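You operate a simulated robot arm through the tools that you are given. There is no shell and no other tool.

You run a simulated robot arm. Do the job below in one go: nothing can be reset, and whatever is moved stays where it is left.

JOB
Spray helium at the window cap's clamp; press OK if the leak rate stays under 1.0E-9, else FAIL.
Fine: press ZERO once first; probe back in its holder and the knob on the can shut before you press. Set down upright: helium probe. Where these are worked on the way, their far stop is far enough and under half their travel is too little: knob on the helium can.

It is judged by the outcome, as a careful person would: the job done as asked, and still so three seconds after it is handed in. It fails if anything else is knocked over, pushed out of place, dropped, spilled or broken. Lids that push on must go on centred and level and be pressed home; caps that screw on are set level and turned clockwise until they are tight.

ROBOT AND FRAMES
A 7-joint arm with a four-finger gripper, fixed in place. Base frame: the origin is at the foot of the arm, x ahead of it, y to its left, z up; the work surface is at about z = 90. Units: cm, degrees, N and s.
Its first joint turns from -69.0 to 172.0 degrees. Payload 3.67 kg.
The tool frame sits at the grasp point between the pads (the TCP): z along the fingers, y along the line on which they close. The tips reach 2.8 cm beyond it. Largest opening 11.2 cm; the body of the gripper starts 7.3 cm behind the TCP.
Orientation is that of the tool frame in the base frame, as a unit quaternion [w, x, y, z]. With the fingers straight down and closing along the base's y, the tool's x points along the base's -x, its y along +y and its z along -z.

CONTROLS
- The arm moves only by the tool nudge_tool. Its argument "commands" is a list of rows, each a list of 7 numbers: the shift along the tool's x, y, z in m, then the turn, a rotation vector about the tool's x, y, z in degrees, then the finger opening in m, from 0 to 0.112. In form: [[tx, ty, tz, wx, wy, wz, hand], ...]. A call has 1 to 20 rows; each row is the pose to reach, as a shift and turn from the pose commanded when the call began, along the tool's axes at that moment. A row lasts 0.2 s, in which the tool goes at most 5 cm and 8.6 degrees; a call with a longer step from one row to the next is refused whole, and so is a gripper value outside its range. Where a pose cannot be reached the arm comes as near as it can. A force on the tool above 40 N (or 10 N above the force at the start of the call, whichever is more), or a blocked arm, ends the call early, and 0.2 s more pass. Each finger halts on what it meets, pressing with about 44 N; the grip force reading is that of the motor and also rises with nothing between the fingers. The clock runs only during rows and for 0.2 s after the last one: add rows that repeat a pose to give the fingers time. It gives the time, the measured TCP pose, the force on the tool (base axes), the opening and the grip force at its end, in the units of the frame above (readings bear some noise), with the torque about the TCP (base axes, N m) and any sound that the robot's microphone picked up.
- Cameras (640 x 400 px; columns grow to the right, rows downward): "scene" is fixed at [20.57, 49.07, 170.6]; the picture's right is [-0.50, -0.86, 0.00], its down [-0.40, 0.23, -0.89] and it looks along [0.77, -0.45, -0.46] (base axes); focal length 376 px, centre (320, 200). "wrist" rides on the gripper at [6, -1.8, -10.4] in the tool frame; the picture's right is [0.29, 0.96, 0.00], its down [-0.80, 0.24, -0.55] and it looks along [-0.53, 0.16, 0.83] (tool axes); focal length 234 px, centre (320, 200). There is no depth. A picture from a camera that has moved, and an enlarged one, comes with that camera's place and axes in the base frame and with its lens. The place of the scene camera against the robot may be out by one fixed shift of up to 2.5 cm in any direction.
- camera(camera): a new picture of that camera. It takes no simulated time.
- lift_body(by): slides the trunk up (or, below 0, down) by that many cm; the arm rides with it, the base frame stays. It gives what a move gives, with no picture.
- close_up(camera, box): a new picture of the part [left, top, right, bottom] of that camera's present view, enlarged. It takes no simulated time.
- close_job(): hands the job in; it is judged then, once.

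Nothing tells you positions but the pictures and the camera data. Unless the task says otherwise, let go and move clear before handing in.

The tools are called after "Request:" as a command line: name --pt "numbers of a row" for each row, then --argument value for the rest, lists and objects as JSON in quotes. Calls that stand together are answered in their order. nudge_tool: Moves the arm, as the interface text tells. Its arguments: {"type":"object","properties":{"commands":{"type":"array"}},"required":["commands"]} The other tools are called the same way: lift_body (by) slides the trunk up or down; camera (camera) takes a picture; close_up (camera, box) takes an enlarged picture of a part of a camera's view; close_job () hands the job in.

At the start:

```text
t: 0.0
tcp_pos: [67.97, -23.44, 141.63]
ee_rot: [0.0, 0.0, 1.0, 0.0]
ft_force: [0.8, -0.1, -0.2]
wrist_torque: [0.01, -0.03, -0.04]
grip_width: 11.2
finger_force: 0.1
trunk travel left (down, up): [-77.5, 6.5]
```

scene: 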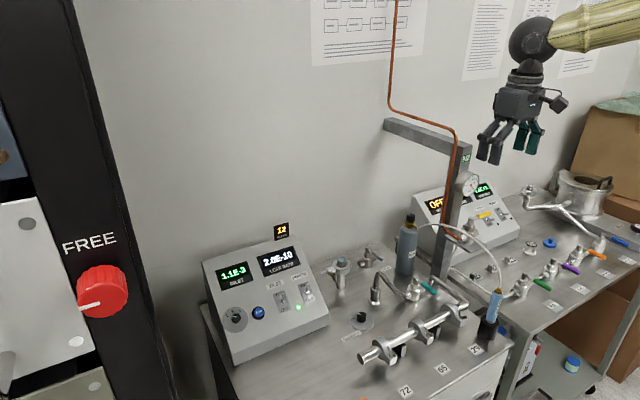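
wrist: 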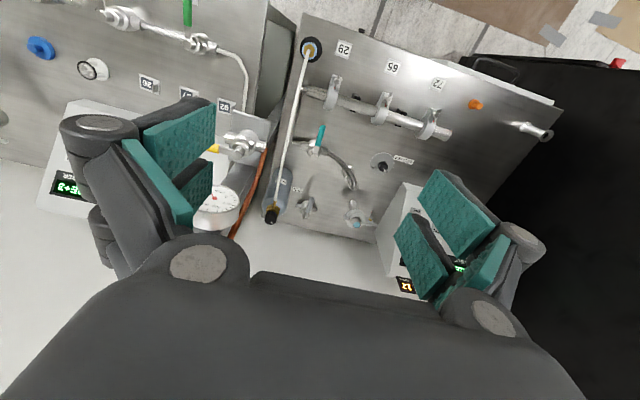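

I see a bench with a leak detector (two displays), a helium can, a probe in a holder and tubing with clamps. I'll take enlarged views before I move anything.

Request:
close_up --camera "scene" --box '[190, 210, 350, 310]'

Request:
close_up --camera "scene" --box '[320, 200, 480, 300]'

Request:
close_up --camera "scene" --box '[320, 290, 496, 400]'

Request:
close_up --camera "scene" --box '[400, 160, 560, 260]'

Request:
close_up --camera "scene" --box '[440, 250, 600, 350]'

Request:
close_up --camera "wrist" --box '[240, 20, 480, 170]'

Request:
close_up --camera "wrist" --box '[220, 120, 460, 270]'

```text
4.00 times, centred on (270, 260) of scene
camera zoom: at [20.57, 49.07, 170.6], right [-0.5, -0.86, 0.0], down [-0.4, 0.23, -0.89], along [0.77, -0.45, -0.46], focal length 1502 px, centre (520, -40)
```

zoom: 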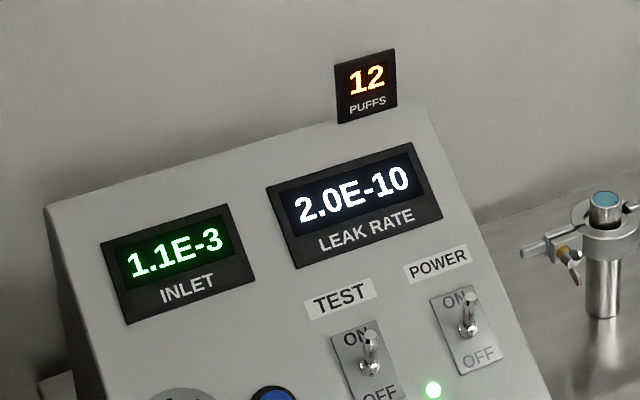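

```text
4.00 times, centred on (400, 250) of scene
camera zoom: at [20.57, 49.07, 170.6], right [-0.5, -0.86, 0.0], down [-0.4, 0.23, -0.89], along [0.77, -0.45, -0.46], focal length 1502 px, centre (0, 0)
```

zoom: 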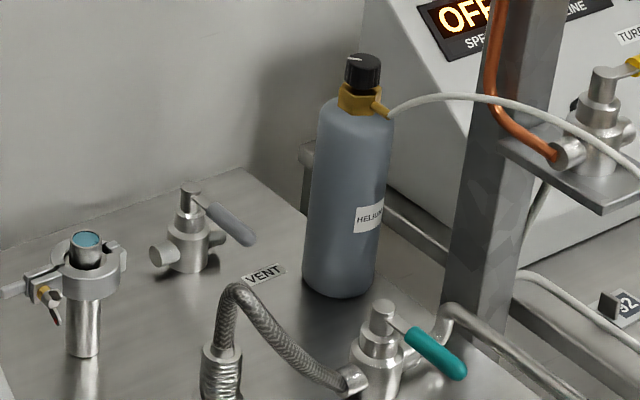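

```text
3.64 times, centred on (408, 345) of scene
camera zoom: at [20.57, 49.07, 170.6], right [-0.5, -0.86, 0.0], down [-0.4, 0.23, -0.89], along [0.77, -0.45, -0.46], focal length 1365 px, centre (0, -327)
```

zoom: 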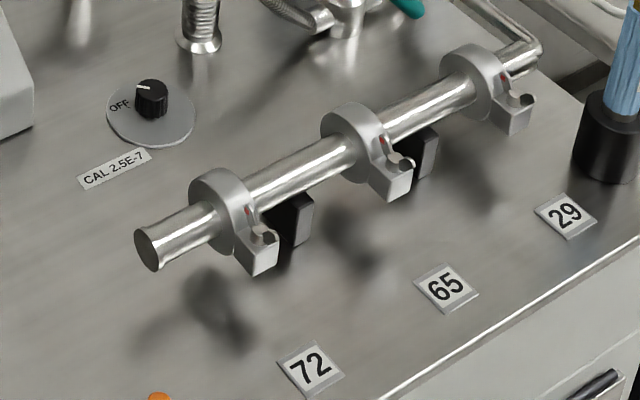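

```text
4.00 times, centred on (480, 210) of scene
camera zoom: at [20.57, 49.07, 170.6], right [-0.5, -0.86, 0.0], down [-0.4, 0.23, -0.89], along [0.77, -0.45, -0.46], focal length 1502 px, centre (-320, 160)
```

zoom: 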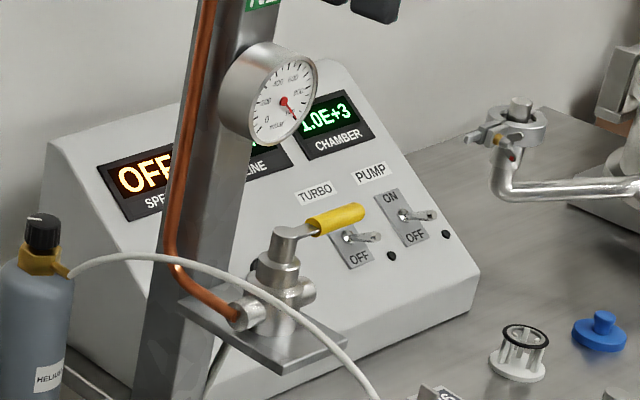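

```text
4.00 times, centred on (520, 300) of scene
camera zoom: at [20.57, 49.07, 170.6], right [-0.5, -0.86, 0.0], down [-0.4, 0.23, -0.89], along [0.77, -0.45, -0.46], focal length 1502 px, centre (-480, -200)
```

zoom: 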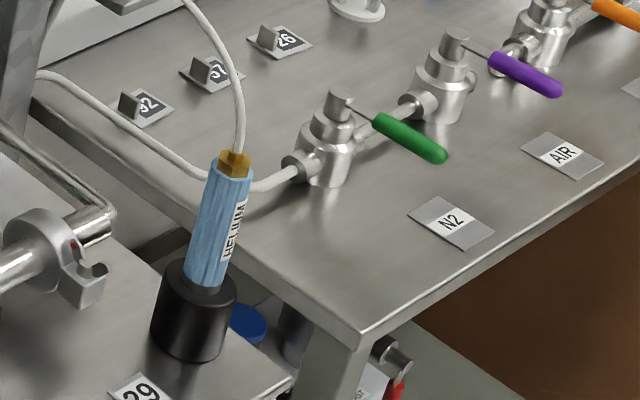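

```text
2.67 times, centred on (360, 95) of wrist
camera zoom: at [61.95, -25.22, 152.0], right [-0.29, 0.96, 0.0], down [0.8, 0.24, 0.55], along [0.53, 0.16, -0.83], focal length 624 px, centre (213, 480)
```

zoom: 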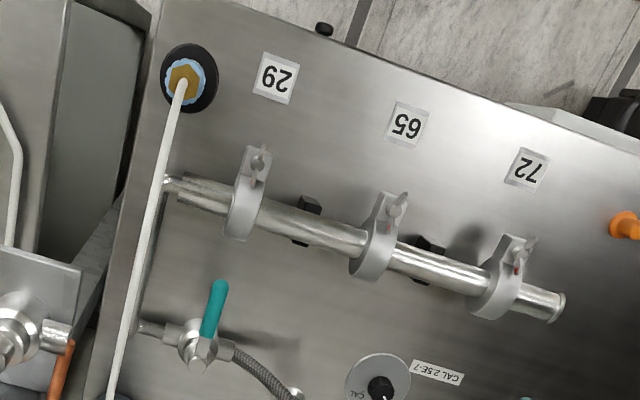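

```text
2.67 times, centred on (340, 195) of wrist
camera zoom: at [61.95, -25.22, 152.0], right [-0.29, 0.96, 0.0], down [0.8, 0.24, 0.55], along [0.53, 0.16, -0.83], focal length 624 px, centre (267, 213)
```

zoom: 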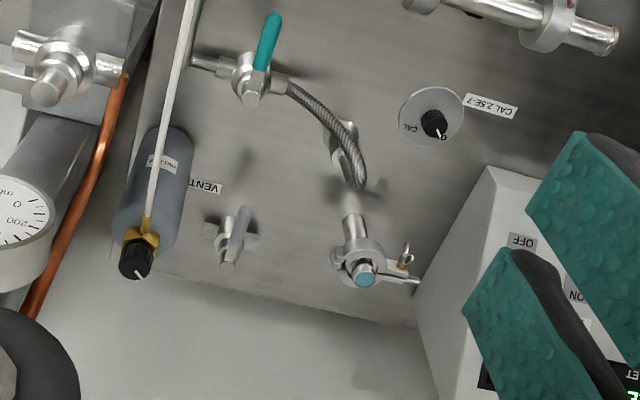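

The rig with the blue-topped clamp on the left bench looks like the window cap. Next I need to find ZERO, OK and FAIL and check the other features.

Request:
close_up --camera "scene" --box '[200, 270, 340, 370]'

Request:
close_up --camera "scene" --box '[320, 340, 420, 400]'

Request:
close_up --camera "scene" --box '[320, 245, 390, 300]'

Request:
close_up --camera "wrist" --box '[430, 60, 590, 160]'

Request:
close_up --camera "scene" --box '[390, 185, 430, 210]'

Request:
close_up --camera "wrist" --box '[280, 20, 360, 70]'

Request:
close_up --camera "scene" --box '[480, 140, 640, 240]'

Request:
close_up --camera "scene" --box '[480, 310, 640, 400]'

Request:
close_up --camera "scene" --box '[300, 0, 460, 100]'

```text
4.00 times, centred on (270, 320) of scene
camera zoom: at [20.57, 49.07, 170.6], right [-0.5, -0.86, 0.0], down [-0.4, 0.23, -0.89], along [0.77, -0.45, -0.46], focal length 1502 px, centre (520, -280)
```

zoom: 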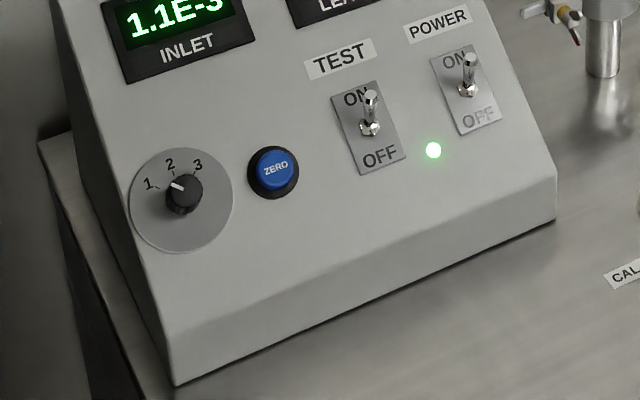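

```text
6.40 times, centred on (370, 370) of scene
camera zoom: at [20.57, 49.07, 170.6], right [-0.5, -0.86, 0.0], down [-0.4, 0.23, -0.89], along [0.77, -0.45, -0.46], focal length 2403 px, centre (0, -888)
```

zoom: 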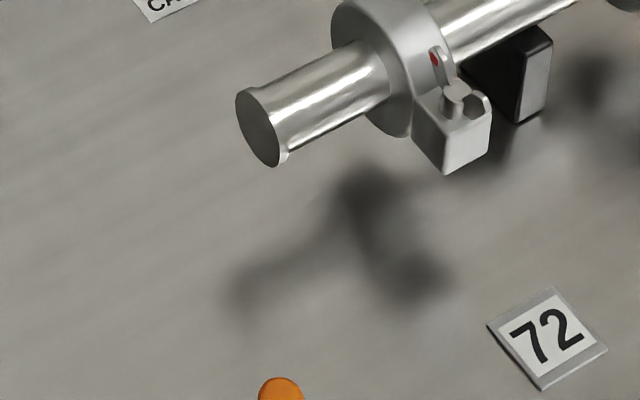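

```text
7.27 times, centred on (355, 272) of scene
camera zoom: at [20.57, 49.07, 170.6], right [-0.5, -0.86, 0.0], down [-0.4, 0.23, -0.89], along [0.77, -0.45, -0.46], focal length 2731 px, centre (66, -327)
```

zoom: 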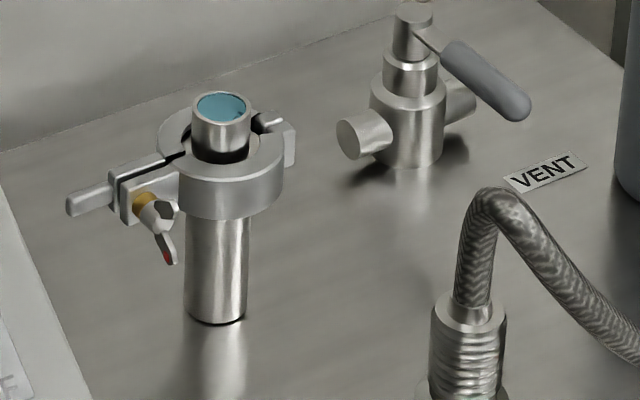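

```text
4.00 times, centred on (510, 110) of wrist
camera zoom: at [61.95, -25.22, 152.0], right [-0.29, 0.96, 0.0], down [0.8, 0.24, 0.55], along [0.53, 0.16, -0.83], focal length 937 px, centre (-440, 560)
```

zoom: 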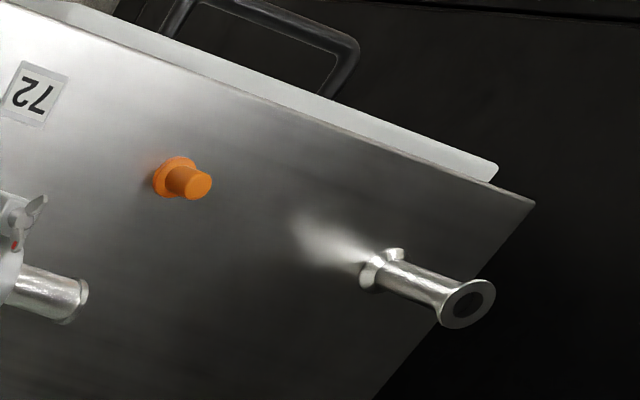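

```text
16.00 times, centred on (410, 198) of scene
camera zoom: at [20.57, 49.07, 170.6], right [-0.5, -0.86, 0.0], down [-0.4, 0.23, -0.89], along [0.77, -0.45, -0.46], focal length 6007 px, centre (-1120, 240)
```

zoom: 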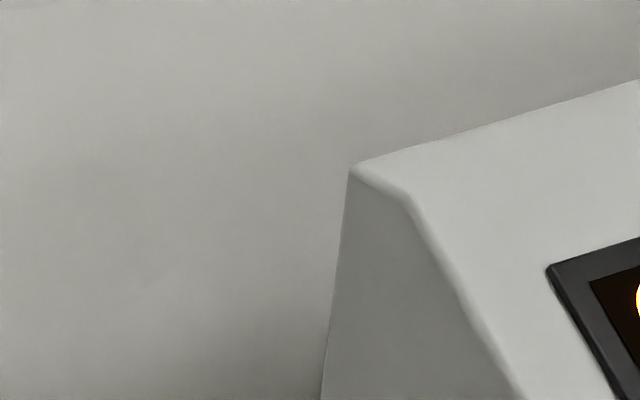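

```text
8.00 times, centred on (320, 45) of wrist
camera zoom: at [61.95, -25.22, 152.0], right [-0.29, 0.96, 0.0], down [0.8, 0.24, 0.55], along [0.53, 0.16, -0.83], focal length 1873 px, centre (320, 1440)
```

zoom: 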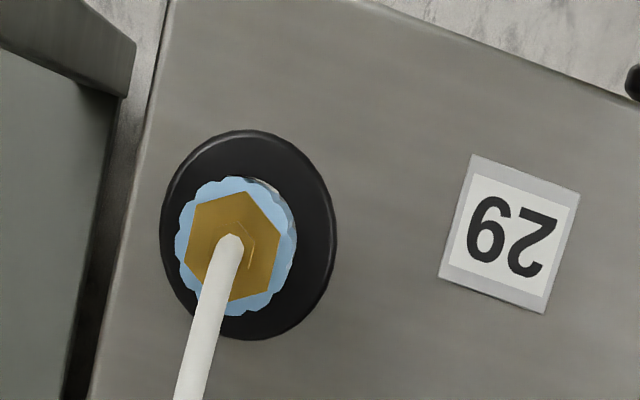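

```text
4.00 times, centred on (560, 190) of scene
camera zoom: at [20.57, 49.07, 170.6], right [-0.5, -0.86, 0.0], down [-0.4, 0.23, -0.89], along [0.77, -0.45, -0.46], focal length 1502 px, centre (-640, 240)
```

zoom: 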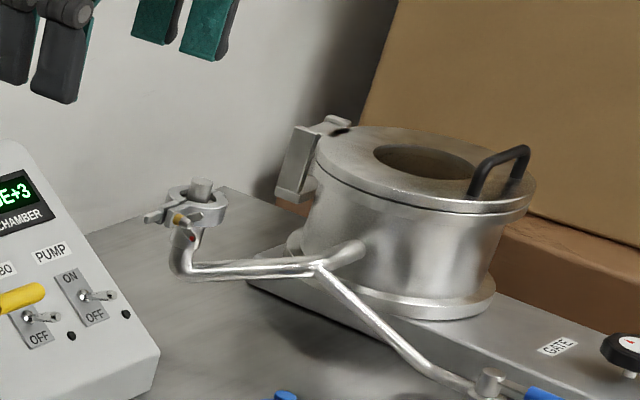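

```text
4.00 times, centred on (560, 355) of scene
camera zoom: at [20.57, 49.07, 170.6], right [-0.5, -0.86, 0.0], down [-0.4, 0.23, -0.89], along [0.77, -0.45, -0.46], focal length 1502 px, centre (-640, -420)
```

zoom: 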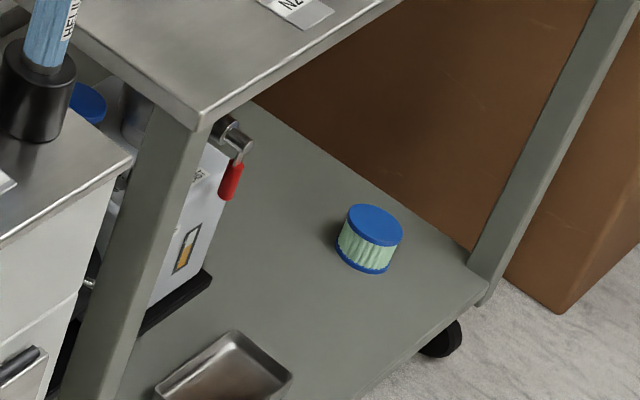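

```text
4.00 times, centred on (380, 50) of scene
camera zoom: at [20.57, 49.07, 170.6], right [-0.5, -0.86, 0.0], down [-0.4, 0.23, -0.89], along [0.77, -0.45, -0.46], focal length 1502 px, centre (80, 800)
```

zoom: 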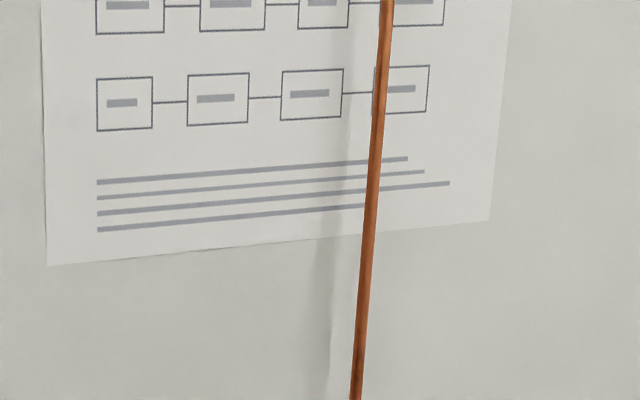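

The panel shows ZERO, but OK and FAIL aren't in view yet. I'll swing the wrist camera left, high above the bench, to look for them.

Request:
nudge_tool --pt "0.01 0.04 0 0 0 0 0.112" --pt "0.02 0.08 0 0 0 0 0.112" --pt "0.03 0.12 0 0 0 0 0.112" --pt "0.04 0.16 0 0 0 0 0.112" --pt "0.05 0.2 0 0 0 0 0.112" --pt "0.06 0.24 0 0 0 0 0.112" --pt "0.07 0.28 0 0 0 0 0.112" --pt "0.07 0.28 0 0 0 0 0.0"

Request:
camera --camera "wrist"

Request:
camera --camera "scene"

```text
t: 1.8
tcp_pos: [61.3, 3.97, 141.85]
ee_rot: [0.0, -0.001, 1.0, 0.001]
ft_force: [-1.1, -0.5, 0.6]
wrist_torque: [0.06, 0.05, -0.01]
grip_width: 3.99
finger_force: 5.9
trunk travel left (down, up): [-77.5, 6.5]
```

```text
taken
camera wrist: at [55.1, 2.2, 152.14], right [-0.29, 0.96, 0.0], down [0.8, 0.24, 0.55], along [0.53, 0.16, -0.83], focal length 234 px, centre (320, 200)
```

wrist: 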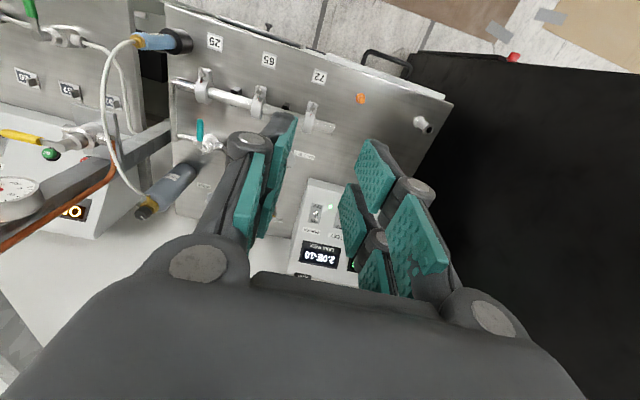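

```text
taken
```

scene: 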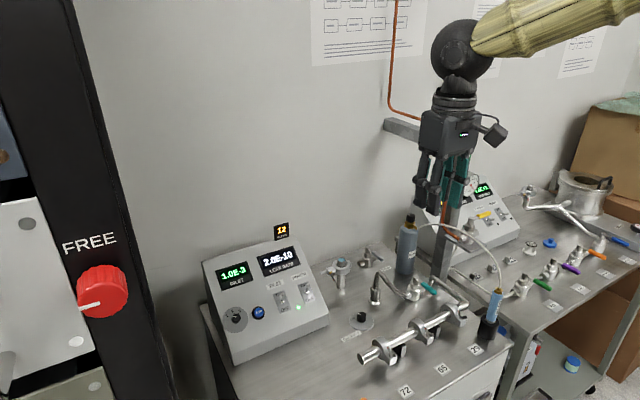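

The OK and FAIL buttons are still not visible. I'll turn the wrist to look to the left, toward the rack.

Request:
nudge_tool --pt "0 0 0 0 0 -8 0.0" --pt "0 0 0 0 0 -16 0.0" --pt "0 0 0 0 0 -24 0.0" --pt "0 0 0 0 0 -32 0.0" --pt "0 0 0 0 0 -40 0.0" --pt "0 0 0 0 0 -48 0.0" --pt "0 0 0 0 0 -56 0.0" --pt "0 0 0 0 0 -64 0.0" --pt "0 0 0 0 0 -72 0.0" --pt "0 0 0 0 0 -80 0.0"

Request:
camera --camera "wrist"

Request:
camera --camera "scene"

```text
t: 4.0
tcp_pos: [61.03, 4.44, 141.65]
ee_rot: [0.0, -0.644, 0.765, 0.001]
ft_force: [-0.8, 0.4, 0.7]
wrist_torque: [0.02, -0.03, 0.0]
grip_width: 0.0
finger_force: 35.9
trunk travel left (down, up): [-77.5, 6.5]
```

```text
taken
camera wrist: at [61.76, -1.6, 151.96], right [-0.99, -0.12, 0.0], down [-0.1, 0.83, 0.55], along [-0.07, 0.55, -0.83], focal length 234 px, centre (320, 200)
```

wrist: 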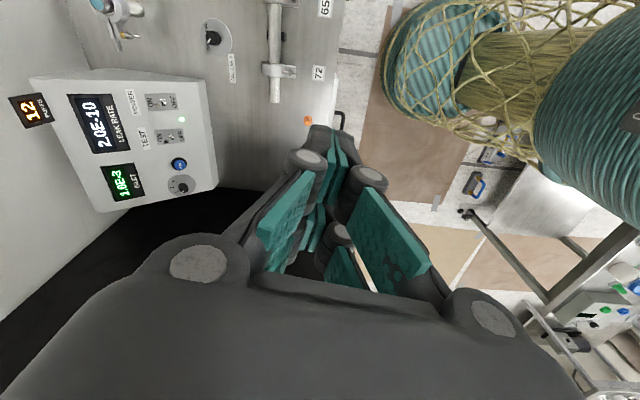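

```text
taken
```

scene: 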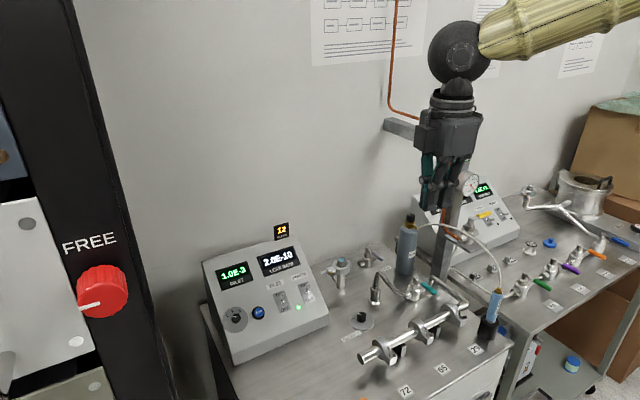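

There is a panel with coloured buttons at the lower right of the wrist view, to the robot's left. I'll zoom in on it.

Request:
close_up --camera "wrist" --box '[520, 260, 640, 400]'

Request:
close_up --camera "wrist" --box '[80, 0, 300, 150]'

Request:
close_up --camera "wrist" --box '[0, 70, 220, 220]'

```text
2.86 times, centred on (580, 330) of wrist
camera zoom: at [61.76, -1.6, 151.96], right [-0.99, -0.12, 0.0], down [-0.1, 0.83, 0.55], along [-0.07, 0.55, -0.83], focal length 669 px, centre (-423, -171)
```

zoom: 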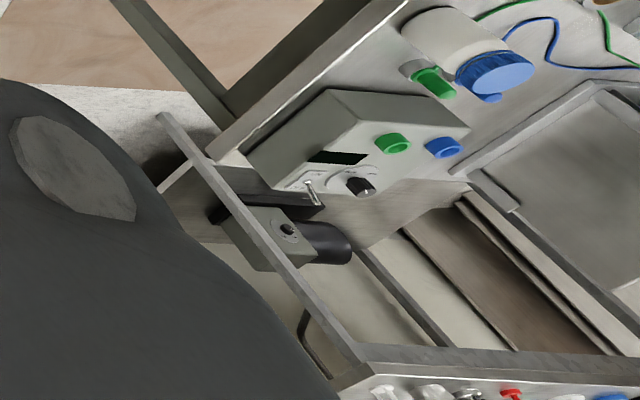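

```text
2.67 times, centred on (190, 75) of wrist
camera zoom: at [61.76, -1.6, 151.96], right [-0.99, -0.12, 0.0], down [-0.1, 0.83, 0.55], along [-0.07, 0.55, -0.83], focal length 624 px, centre (667, 533)
```

zoom: 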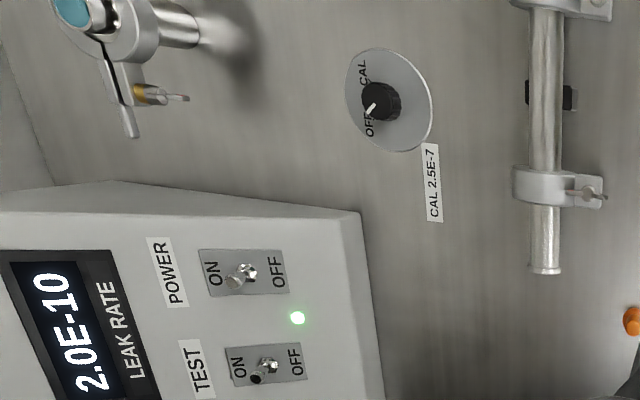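

```text
2.67 times, centred on (110, 145) of wrist
camera zoom: at [61.76, -1.6, 151.96], right [-0.99, -0.12, 0.0], down [-0.1, 0.83, 0.55], along [-0.07, 0.55, -0.83], focal length 624 px, centre (880, 347)
```

zoom: 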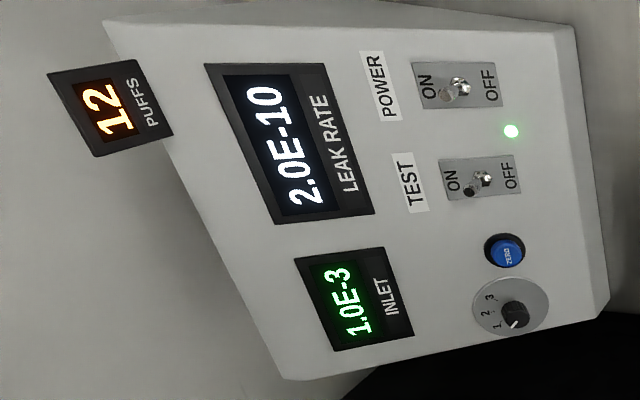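

The buttons on the far-left panel are too distant to read, and I don't see OK or FAIL on the detector itself. I'll tilt the wrist camera up to look left and farther around.

Request:
nudge_tool --pt "0 0 0 0 -8 0 0.0" --pt "0 0 0 0 -16 0 0.0" --pt "0 0 0 0 -24 0 0.0" --pt "0 0 0 0 -32 0 0.0" --pt "0 0 0 0 -40 0 0.0"

Request:
camera --camera "wrist"

```text
t: 5.2
tcp_pos: [61.03, 4.36, 141.73]
ee_rot: [0.263, -0.604, 0.719, 0.22]
ft_force: [1.0, 0.0, 0.3]
wrist_torque: [0.04, 0.02, 0.02]
grip_width: 0.01
finger_force: 35.6
trunk travel left (down, up): [-77.5, 6.5]
```

```text
taken
camera wrist: at [60.84, -6.99, 145.79], right [-0.98, -0.05, -0.19], down [-0.19, 0.29, 0.94], along [0.01, 0.96, -0.29], focal length 234 px, centre (320, 200)
```

wrist: 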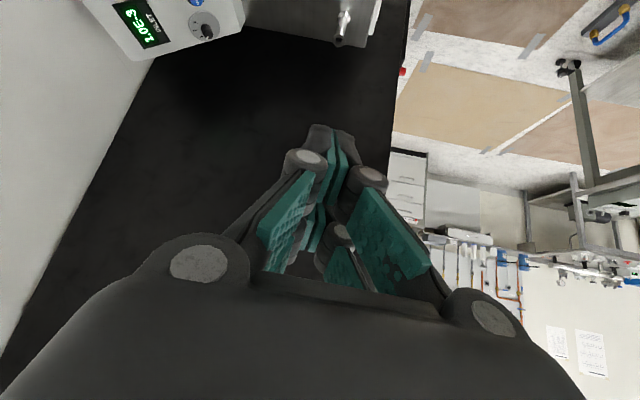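

The left side is just a black cabinet and other stations further off. I'll level the tool and look to the right side.

Request:
nudge_tool --pt "0 0 0 0 8 0 0.0" --pt "0 0 0 0 16 0 0.0" --pt "0 0 0 0 24 0 0.0" --pt "0 0 0 0 32 0 0.0" --pt "0 0 0 0 40 0 0.0"

Request:
nudge_tool --pt "0 0 0 0 0 8 0.0" --pt "0 0 0 0 0 16 0.0" --pt "0 0 0 0 0 24 0.0" --pt "0 0 0 0 0 32 0.0" --pt "0 0 0 0 0 40 0.0" --pt "0 0 0 0 0 48 0.0" --pt "0 0 0 0 0 56 0.0" --pt "0 0 0 0 0 64 0.0" --pt "0 0 0 0 0 72 0.0" --pt "0 0 0 0 0 80 0.0" --pt "0 0 0 0 0 88 0.0" --pt "0 0 0 0 0 96 0.0" --pt "0 0 0 0 0 104 0.0" --pt "0 0 0 0 0 112 0.0" --pt "0 0 0 0 0 120 0.0" --pt "0 0 0 0 0 128 0.0" --pt "0 0 0 0 0 136 0.0"

Request:
camera --camera "wrist"

```text
t: 6.4
tcp_pos: [60.98, 4.74, 141.67]
ee_rot: [-0.001, -0.643, 0.766, -0.002]
ft_force: [0.4, -0.1, -0.1]
wrist_torque: [-0.06, -0.01, 0.01]
grip_width: 0.0
finger_force: 35.6
trunk travel left (down, up): [-77.5, 6.5]
```

```text
t: 10.0
tcp_pos: [61.04, 4.58, 141.69]
ee_rot: [0.0, 0.47, 0.883, 0.0]
ft_force: [-0.5, 0.2, 0.9]
wrist_torque: [0.01, 0.01, -0.02]
grip_width: 0.0
finger_force: 35.8
trunk travel left (down, up): [-77.5, 6.5]
```

```text
taken
camera wrist: at [56.05, 8.61, 152.01], right [0.63, 0.77, 0.0], down [0.64, -0.53, 0.55], along [0.43, -0.35, -0.83], focal length 234 px, centre (320, 200)
```

wrist: 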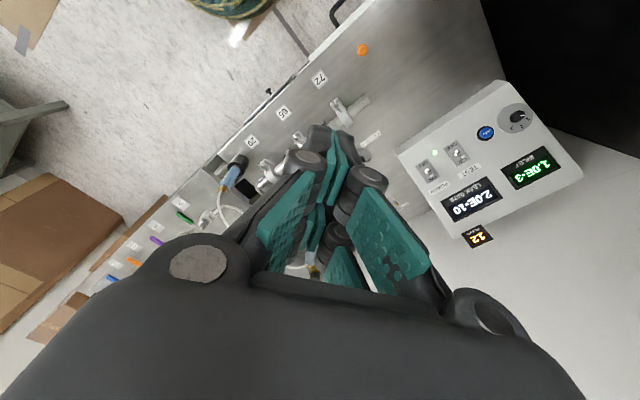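

Nothing here either. The other possibility is a station behind on the left, since joint 1 can reach there. I'll turn the camera that way.

Request:
nudge_tool --pt "0 0 0 0 0 -8 0.0" --pt "0 0 0 0 0 -16 0.0" --pt "0 0 0 0 0 -24 0.0" --pt "0 0 0 0 0 -32 0.0" --pt "0 0 0 0 0 -40 0.0" --pt "0 0 0 0 0 -48 0.0" --pt "0 0 0 0 0 -56 0.0" --pt "0 0 0 0 0 -64 0.0" --pt "0 0 0 0 0 -72 0.0" --pt "0 0 0 0 0 -80 0.0" --pt "0 0 0 0 0 -88 0.0" --pt "0 0 0 0 0 -96 0.0" --pt "0 0 0 0 0 -104 0.0" --pt "0 0 0 0 0 -112 0.0" --pt "0 0 0 0 0 -120 0.0" --pt "0 0 0 0 0 -128 0.0" --pt "0 0 0 0 0 -136 0.0" --pt "0 0 0 0 0 -144 0.0" --pt "0 0 0 0 0 -152 0.0" --pt "0 0 0 0 0 -160 0.0"

Request:
nudge_tool --pt "0 0 0 0 -8 0 0.0" --pt "0 0 0 0 -16 0 0.0" --pt "0 0 0 0 -24 0 0.0" --pt "0 0 0 0 -32 0 0.0"

Request:
camera --camera "wrist"

```text
t: 14.2
tcp_pos: [61.09, 4.42, 141.54]
ee_rot: [-0.002, 0.789, -0.615, -0.001]
ft_force: [-0.2, -0.5, -0.7]
wrist_torque: [0.02, 0.05, -0.02]
grip_width: 0.0
finger_force: 35.6
trunk travel left (down, up): [-77.5, 6.5]
```

```text
t: 15.2
tcp_pos: [61.13, 4.2, 141.66]
ee_rot: [-0.171, 0.757, -0.592, -0.219]
ft_force: [0.9, -1.4, -0.1]
wrist_torque: [0.09, 0.05, 0.02]
grip_width: 0.01
finger_force: 36.3
trunk travel left (down, up): [-77.5, 6.5]
```

```text
taken
camera wrist: at [65.38, -5.55, 147.13], right [-0.87, -0.47, -0.15], down [-0.32, 0.31, 0.89], along [-0.37, 0.83, -0.42], focal length 234 px, centre (320, 200)
```

wrist: 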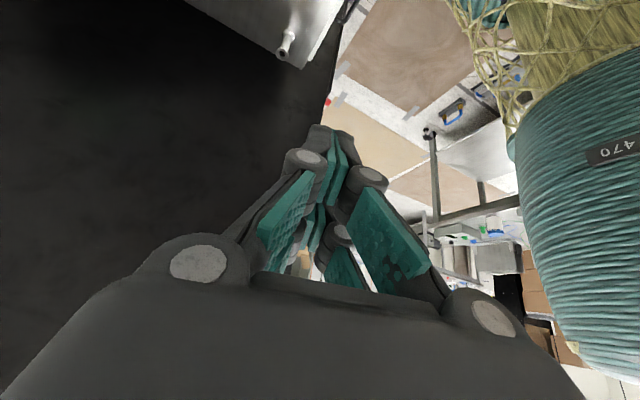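

Still searching for OK/FAIL. I'll check the remaining parts of the scene picture and zoom into the other station.

Request:
close_up --camera "scene" --box '[560, 200, 640, 260]'

Request:
close_up --camera "scene" --box '[0, 100, 180, 400]'

Request:
close_up --camera "scene" --box '[440, 60, 640, 180]'

Request:
close_up --camera "wrist" --box '[400, 160, 560, 300]'

Request:
close_up --camera "wrist" --box '[220, 0, 420, 130]'

```text
6.67 times, centred on (600, 230) of scene
camera zoom: at [20.57, 49.07, 170.6], right [-0.5, -0.86, 0.0], down [-0.4, 0.23, -0.89], along [0.77, -0.45, -0.46], focal length 2503 px, centre (-1547, 0)
```

zoom: 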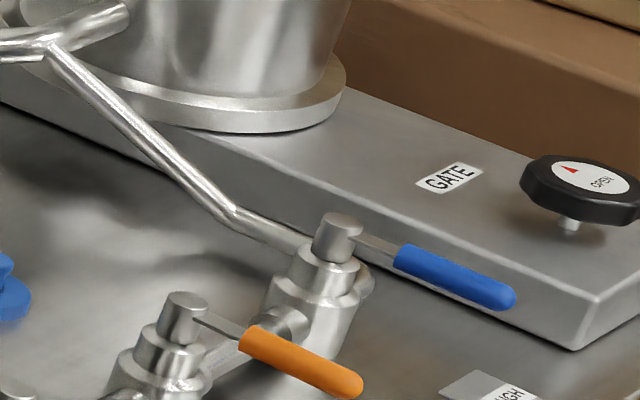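

```text
1.33 times, centred on (90, 250) of scene
camera zoom: at [20.57, 49.07, 170.6], right [-0.5, -0.86, 0.0], down [-0.4, 0.23, -0.89], along [0.77, -0.45, -0.46], focal length 501 px, centre (627, 133)
```

zoom: 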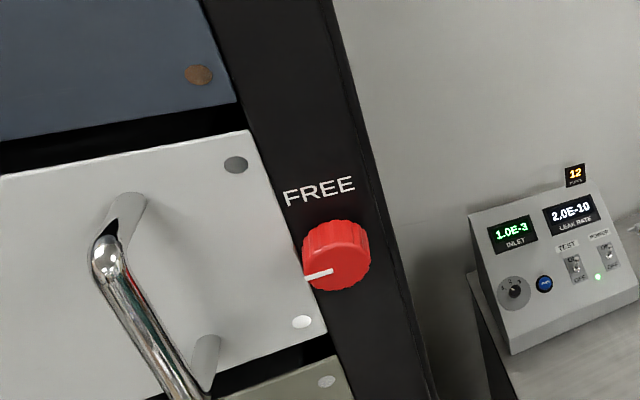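

```text
3.20 times, centred on (540, 120) of scene
camera zoom: at [20.57, 49.07, 170.6], right [-0.5, -0.86, 0.0], down [-0.4, 0.23, -0.89], along [0.77, -0.45, -0.46], focal length 1201 px, centre (-384, 456)
```

zoom: 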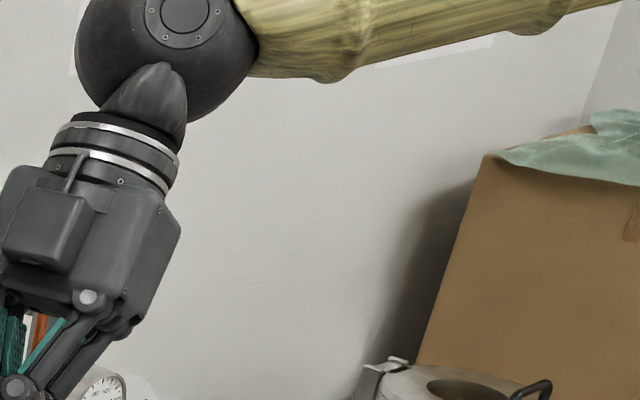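

```text
2.86 times, centred on (480, 230) of wrist
camera zoom: at [65.38, -5.55, 147.13], right [-0.87, -0.47, -0.15], down [-0.32, 0.31, 0.89], along [-0.37, 0.83, -0.42], focal length 669 px, centre (-137, 114)
```

zoom: 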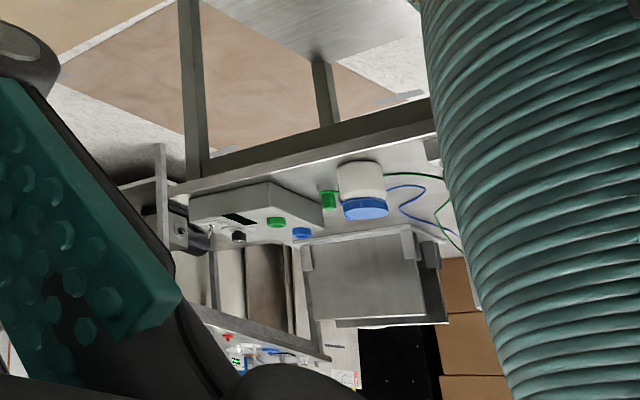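

```text
3.08 times, centred on (320, 65) of wrist
camera zoom: at [65.38, -5.55, 147.13], right [-0.87, -0.47, -0.15], down [-0.32, 0.31, 0.89], along [-0.37, 0.83, -0.42], focal length 720 px, centre (320, 615)
```

zoom: 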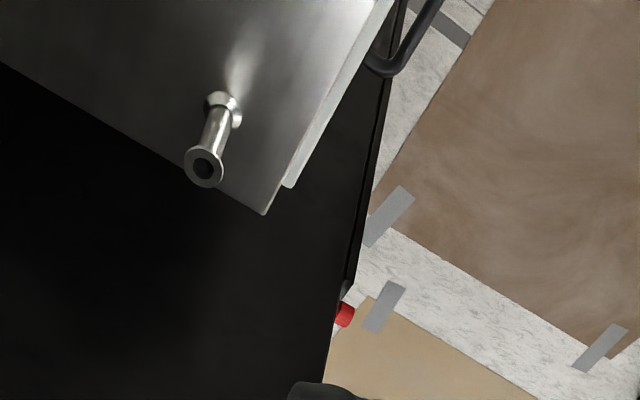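

I'll now go look at the right side of the right-hand bench, beyond the scene camera's edge. I'll level the tool first.

Request:
nudge_tool --pt "0 0 0 0 8 0 0.0" --pt "0 0 0 0 16 0 0.0" --pt "0 0 0 0 24 0 0.0" --pt "0 0 0 0 32 0 0.0"

Request:
nudge_tool --pt "0.02 0.0055 0 0 0 8.2 0.0" --pt "0.04 0.011 0 0 0 16.4 0.0" --pt "0.06 0.0165 0 0 0 24.6 0.0" --pt "0.08 0.022 0 0 0 32.8 0.0" --pt "0.1 0.0275 0 0 0 41 0.0" --pt "0.12 0.033 0 0 0 49.2 0.0" --pt "0.14 0.0385 0 0 0 57.4 0.0" --pt "0.16 0.044 0 0 0 65.6 0.0" --pt "0.18 0.0495 0 0 0 73.8 0.0" --pt "0.2 0.055 0 0 0 82 0.0" --pt "0.22 0.0605 0 0 0 90.2 0.0" --pt "0.24 0.066 0 0 0 98.4 0.0" --pt "0.26 0.0715 0 0 0 106.6 0.0" --pt "0.28 0.077 0 0 0 114.8 0.0" --pt "0.3 0.0825 0 0 0 123 0.0" --pt "0.32 0.088 0 0 0 131.2 0.0" --pt "0.34 0.0935 0 0 0 139.4 0.0" --pt "0.36 0.099 0 0 0 147.6 0.0" --pt "0.38 0.1045 0 0 0 155.8 0.0" --pt "0.39 0.107 0 0 0 164 0.0"

Request:
camera --camera "wrist"

```text
t: 16.2
tcp_pos: [61.07, 4.75, 141.82]
ee_rot: [0.001, 0.788, -0.615, 0.001]
ft_force: [0.7, 1.1, 0.3]
wrist_torque: [-0.04, -0.02, 0.01]
grip_width: 0.0
finger_force: 36.1
trunk travel left (down, up): [-77.5, 6.5]
```

```text
t: 20.4
tcp_pos: [60.16, -35.97, 141.71]
ee_rot: [0.001, 0.501, 0.866, 0.0]
ft_force: [-0.2, 0.0, 1.2]
wrist_torque: [-0.02, -0.01, -0.03]
grip_width: 0.0
finger_force: 35.9
trunk travel left (down, up): [-77.5, 6.5]
```

```text
taken
camera wrist: at [55.52, -31.65, 151.97], right [0.69, 0.73, 0.0], down [0.61, -0.57, 0.55], along [0.4, -0.38, -0.83], focal length 234 px, centre (320, 200)
```

wrist: 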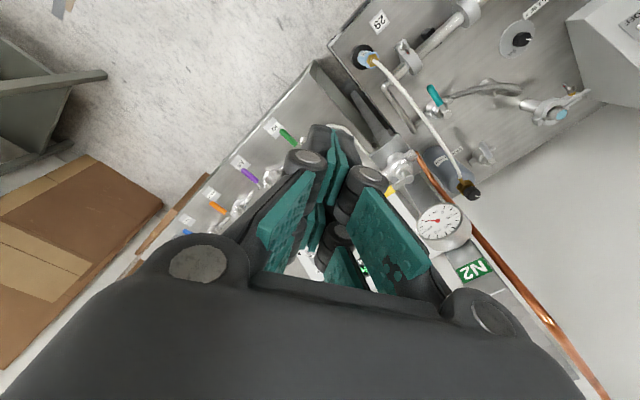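

I'll tilt up to see further to the right.

Request:
nudge_tool --pt "0 0 0 0 -8 0 0.0" --pt "0 0 0 0 -16 0 0.0" --pt "0 0 0 0 -24 0 0.0" --pt "0 0 0 0 -32 0 0.0"

Request:
camera --camera "wrist"

Request:
camera --camera "scene"

```text
t: 21.4
tcp_pos: [59.92, -35.93, 141.76]
ee_rot: [0.241, 0.481, 0.832, -0.139]
ft_force: [0.2, 0.4, -1.0]
wrist_torque: [0.0, 0.01, 0.0]
grip_width: 0.0
finger_force: 35.2
trunk travel left (down, up): [-77.5, 6.5]
```

```text
taken
camera wrist: at [53.09, -27.51, 147.28], right [0.71, 0.69, -0.15], down [0.4, -0.21, 0.89], along [0.58, -0.69, -0.42], focal length 234 px, centre (320, 200)
```

wrist: 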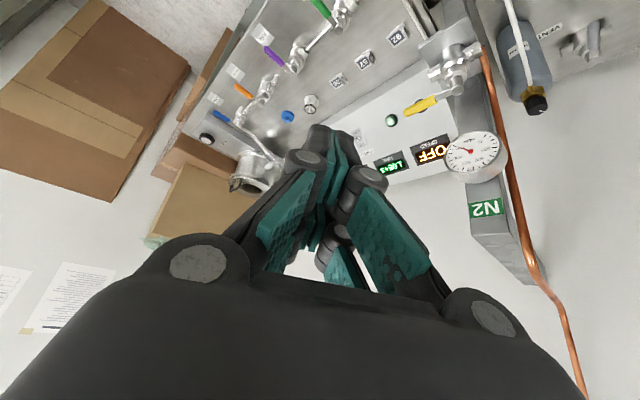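

```text
taken
```

scene: 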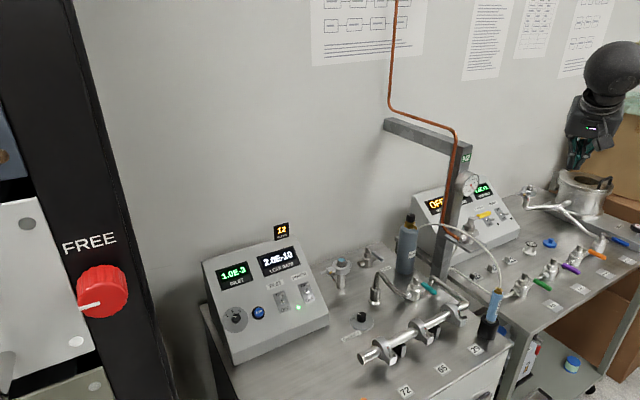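

There's a green round item on the right-hand control panel that the scene camera can't see. I'll zoom in.

Request:
close_up --camera "wrist" --box '[340, 80, 500, 180]'

Request:
close_up --camera "wrist" --box '[280, 0, 440, 100]'

Request:
close_up --camera "scene" --box '[400, 170, 520, 260]'

```text
4.00 times, centred on (420, 130) of wrist
camera zoom: at [53.09, -27.51, 147.28], right [0.71, 0.69, -0.15], down [0.4, -0.21, 0.89], along [0.58, -0.69, -0.42], focal length 937 px, centre (-80, 480)
```

zoom: 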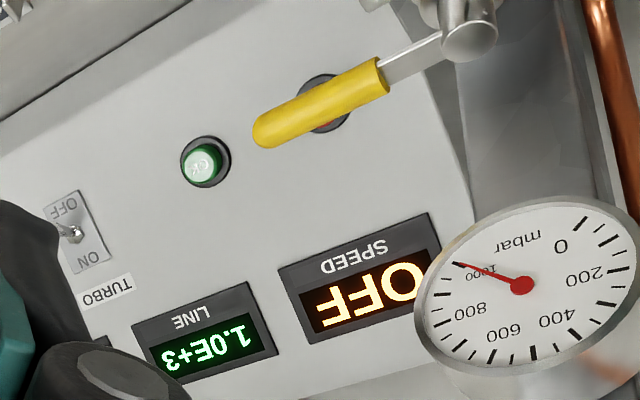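

```text
4.00 times, centred on (360, 50) of wrist
camera zoom: at [53.09, -27.51, 147.28], right [0.71, 0.69, -0.15], down [0.4, -0.21, 0.89], along [0.58, -0.69, -0.42], focal length 937 px, centre (160, 800)
```

zoom: 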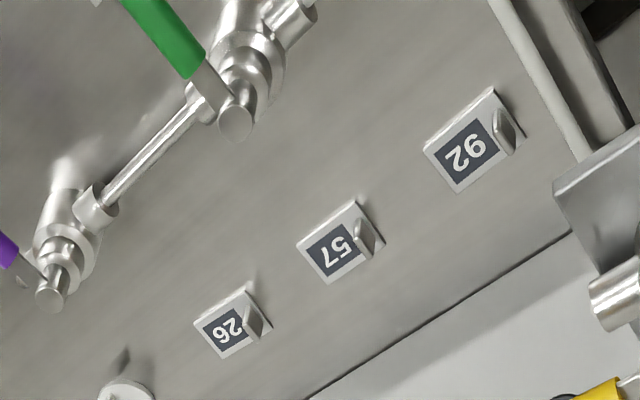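

```text
4.44 times, centred on (460, 215) of scene
camera zoom: at [20.57, 49.07, 170.6], right [-0.5, -0.86, 0.0], down [-0.4, 0.23, -0.89], along [0.77, -0.45, -0.46], focal length 1669 px, centre (-302, 133)
```

zoom: 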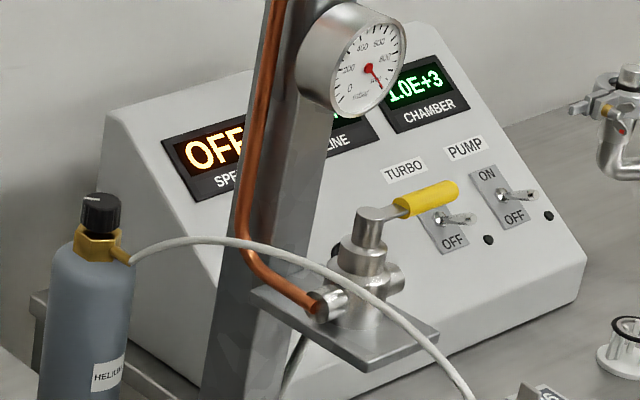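

I've found them. The right-hand panel has a green OK button, and the FAIL button is beside it under the yellow handle. ZERO comes first, so I'll level the tool and fly toward the leak detector for a closer look.

Request:
nudge_tool --pt "0 0 0 0 8 0 0.0" --pt "0 0 0 0 16 0 0.0" --pt "0 0 0 0 24 0 0.0" --pt "0 0 0 0 32 0 0.0"

Request:
nudge_tool --pt "0.02 0.022 0.0 0 0 -3 0.0" --pt "0.04 0.044 0.0 0 0 -6 0.0" --pt "0.06 0.066 0.0 0 0 -9 0.0" --pt "0.08 0.088 0.0 0 0 -12 0.0" --pt "0.1 0.11 0.0 0 0 -15 0.0" --pt "0.12 0.132 0.0 0 0 -18 0.0" --pt "0.14 0.154 0.0 0 0 -21 0.0" --pt "0.16 0.176 0.0 0 0 -24 0.0" --pt "0.18 0.198 0.0 0 0 -27 0.0" --pt "0.2 0.22 0.01 0 0 -30 0.0" --pt "0.22 0.242 0.02 0 0 -33 0.0" --pt "0.24 0.264 0.03 0 0 -36 0.0" --pt "0.26 0.286 0.04 0 0 -39 0.0" --pt "0.28 0.308 0.05 0 0 -42 0.0" --pt "0.3 0.33 0.06 0 0 -45 0.0" --pt "0.32 0.352 0.07 0 0 -48 0.0" --pt "0.34 0.374 0.08 0 0 -51 0.0" --pt "0.36 0.396 0.09 0 0 -54 0.0" --pt "0.38 0.418 0.1 0 0 -57 0.0" --pt "0.395 0.436 0.11 0 0 -60 0.0"

Request:
camera --camera "wrist"

Request:
camera --camera "scene"

```text
t: 22.4
tcp_pos: [60.17, -36.07, 141.6]
ee_rot: [-0.001, 0.5, 0.866, 0.001]
ft_force: [-0.5, 0.4, -0.4]
wrist_torque: [0.01, 0.02, 0.02]
grip_width: 0.0
finger_force: 35.6
trunk travel left (down, up): [-77.5, 6.5]
```

```text
t: 26.8
tcp_pos: [79.78, 16.48, 133.74]
ee_rot: [0.002, 0.024, 0.999, 0.037]
ft_force: [0.4, -0.5, 0.0]
wrist_torque: [-0.02, 0.0, -0.01]
grip_width: 0.02
finger_force: 35.5
trunk travel left (down, up): [-77.5, 6.5]
stopped in row 20: the arm was blocked; the commanded pose is now the measured one
```

```text
taken
camera wrist: at [73.65, 14.3, 143.89], right [-0.24, 0.97, 0.07], down [0.81, 0.16, 0.57], along [0.54, 0.2, -0.82], focal length 234 px, centre (320, 200)
```

wrist: 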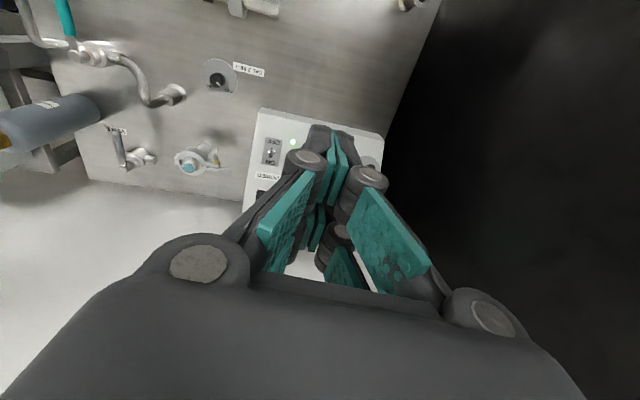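

```text
taken
```

scene: 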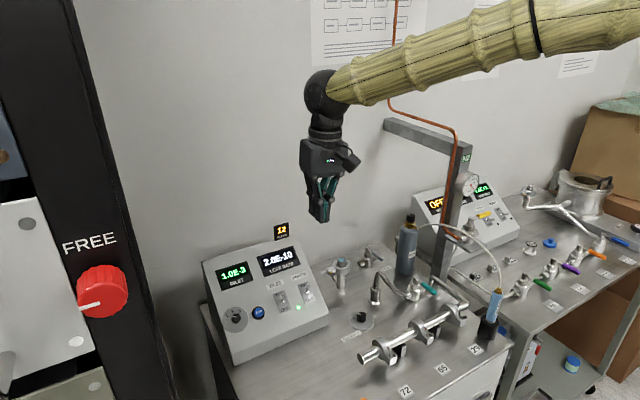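

The arm stopped at its reach limit, with no contact force. Lowering the trunk should bring the shoulder nearer to working height and extend the reach, so I'll lower it in a moderate step.

Request:
lift_body --by -12

Request:
camera --camera "wrist"

Request:
camera --camera "scene"

```text
t: 28.3
tcp_pos: [79.86, 16.49, 121.89]
ee_rot: [0.001, 0.025, 0.999, 0.038]
ft_force: [0.1, 0.1, 0.1]
wrist_torque: [0.02, -0.01, -0.02]
grip_width: 0.0
finger_force: 36.1
trunk travel left (down, up): [-65.5, 18.5]
```

```text
taken
camera wrist: at [73.66, 14.37, 131.97], right [-0.24, 0.97, 0.07], down [0.8, 0.16, 0.57], along [0.54, 0.2, -0.82], focal length 234 px, centre (320, 200)
```

wrist: 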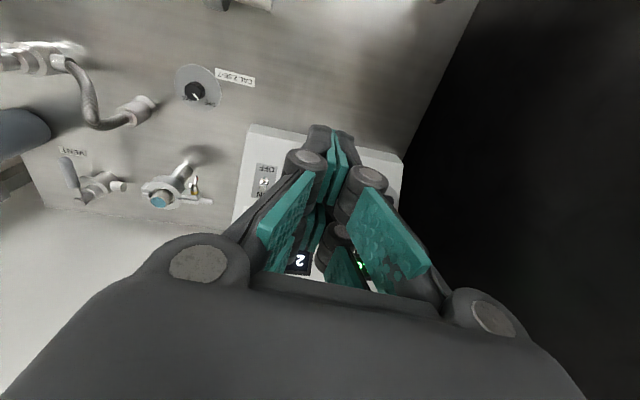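

```text
taken
```

scene: 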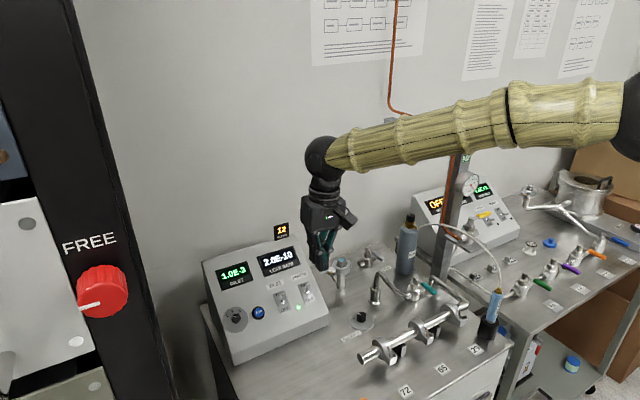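

The shoulder sits high, so I'll raise the tool while squaring it up, then keep lowering the trunk in stages.

Request:
nudge_tool --pt "0.01 0.01 -0.026 0.9 0 -0.6 0.0" --pt "0.02 0.02 -0.052 1.8 0 -1.2 0.0" --pt "0.03 0.03 -0.078 2.7 0 -1.8 0.0" --pt "0.04 0.04 -0.104 3.6 0.1 -2.4 0.0" --pt "0.05 0.05 -0.13 4.35 0.1 -2.9 0.0"

Request:
lift_body --by -20

Request:
camera --camera "wrist"

Request:
camera --camera "scene"

```text
t: 29.7
tcp_pos: [76.62, 17.05, 137.25]
ee_rot: [-0.003, 0.018, 0.999, 0.03]
ft_force: [0.5, -0.3, 0.2]
wrist_torque: [0.01, 0.01, 0.01]
grip_width: 0.0
finger_force: 35.5
trunk travel left (down, up): [-65.5, 18.5]
stopped in row 5: the arm was blocked; the commanded pose is now the measured one
```

```text
t: 31.9
tcp_pos: [76.58, 17.11, 117.07]
ee_rot: [-0.004, 0.02, 0.999, 0.029]
ft_force: [-0.1, 0.0, -0.5]
wrist_torque: [0.0, -0.03, 0.0]
grip_width: 0.03
finger_force: 35.4
trunk travel left (down, up): [-45.5, 38.5]
```

```text
taken
camera wrist: at [70.46, 15.04, 127.38], right [-0.25, 0.97, 0.06], down [0.81, 0.18, 0.56], along [0.53, 0.19, -0.83], focal length 234 px, centre (320, 200)
```

wrist: 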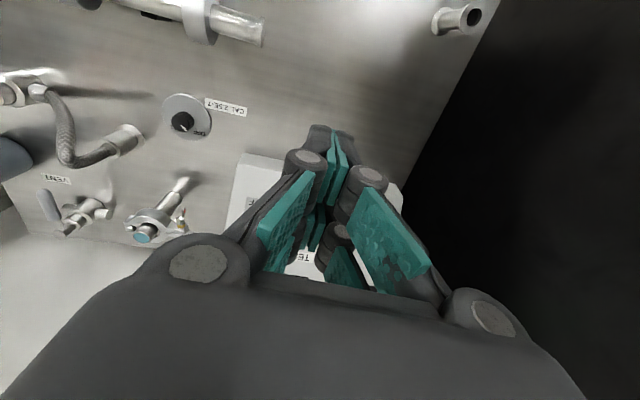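

```text
taken
```

scene: 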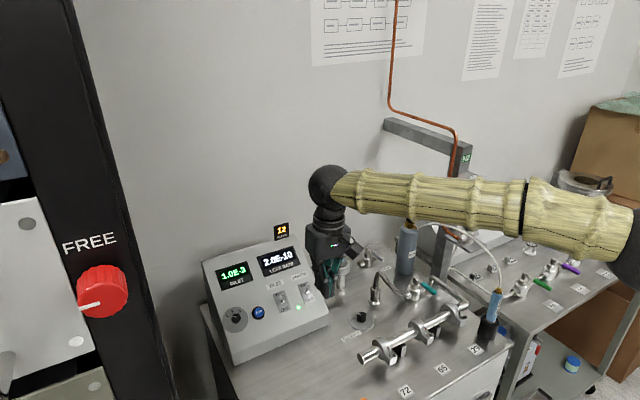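

I'm still getting a blocked message with no contact force. I'll try squaring the orientation in place at this trunk height.

Request:
nudge_tool --pt "0 0 0 1.1 -0.15 -0.8 0.0" --pt "0 0 0 2.2 -0.3 -1.6 0.0" --pt "0 0 0 3.3 -0.46 -2.3 0.0" --pt "0 0 0 3.3 -0.46 -2.3 0.0"

Request:
camera --camera "scene"

```text
t: 32.9
tcp_pos: [76.81, 16.14, 117.93]
ee_rot: [0.002, 0.005, 1.0, 0.011]
ft_force: [0.0, 0.0, -0.5]
wrist_torque: [0.01, -0.02, 0.02]
grip_width: 0.01
finger_force: 35.6
trunk travel left (down, up): [-45.5, 38.5]
```

```text
taken
```

scene: 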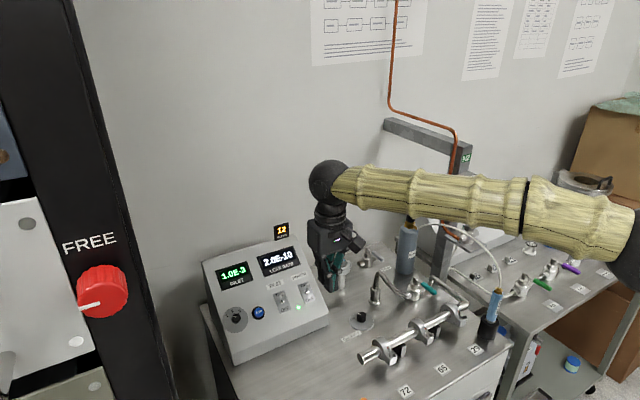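

Request:
nudge_tool --pt "0.02 0.0 0 0 0 0 0.0" --pt "0.04 0.0 0 0 0 0 0.0" --pt "0.06 0.0 0 0 0 0 0.0" --pt "0.08 0.0 0 0 0 0 0.0" --pt "0.08 0.0 0 0 0 0 0.0"

Request:
camera --camera "scene"

```text
t: 34.1
tcp_pos: [68.33, 17.26, 116.64]
ee_rot: [0.0, -0.003, 1.0, -0.003]
ft_force: [0.3, 0.6, -0.1]
wrist_torque: [-0.01, 0.01, 0.0]
grip_width: 0.0
finger_force: 35.8
trunk travel left (down, up): [-45.5, 38.5]
```

```text
taken
```

scene: 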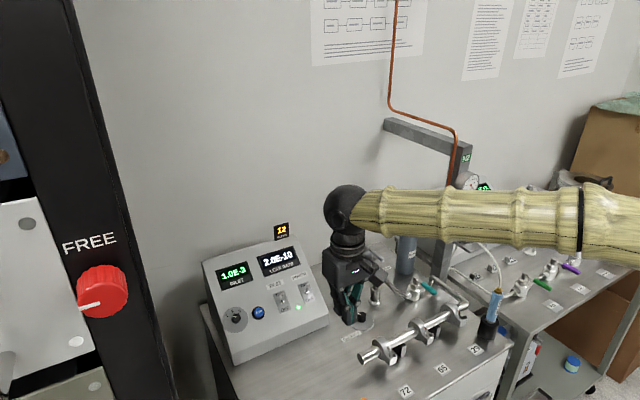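

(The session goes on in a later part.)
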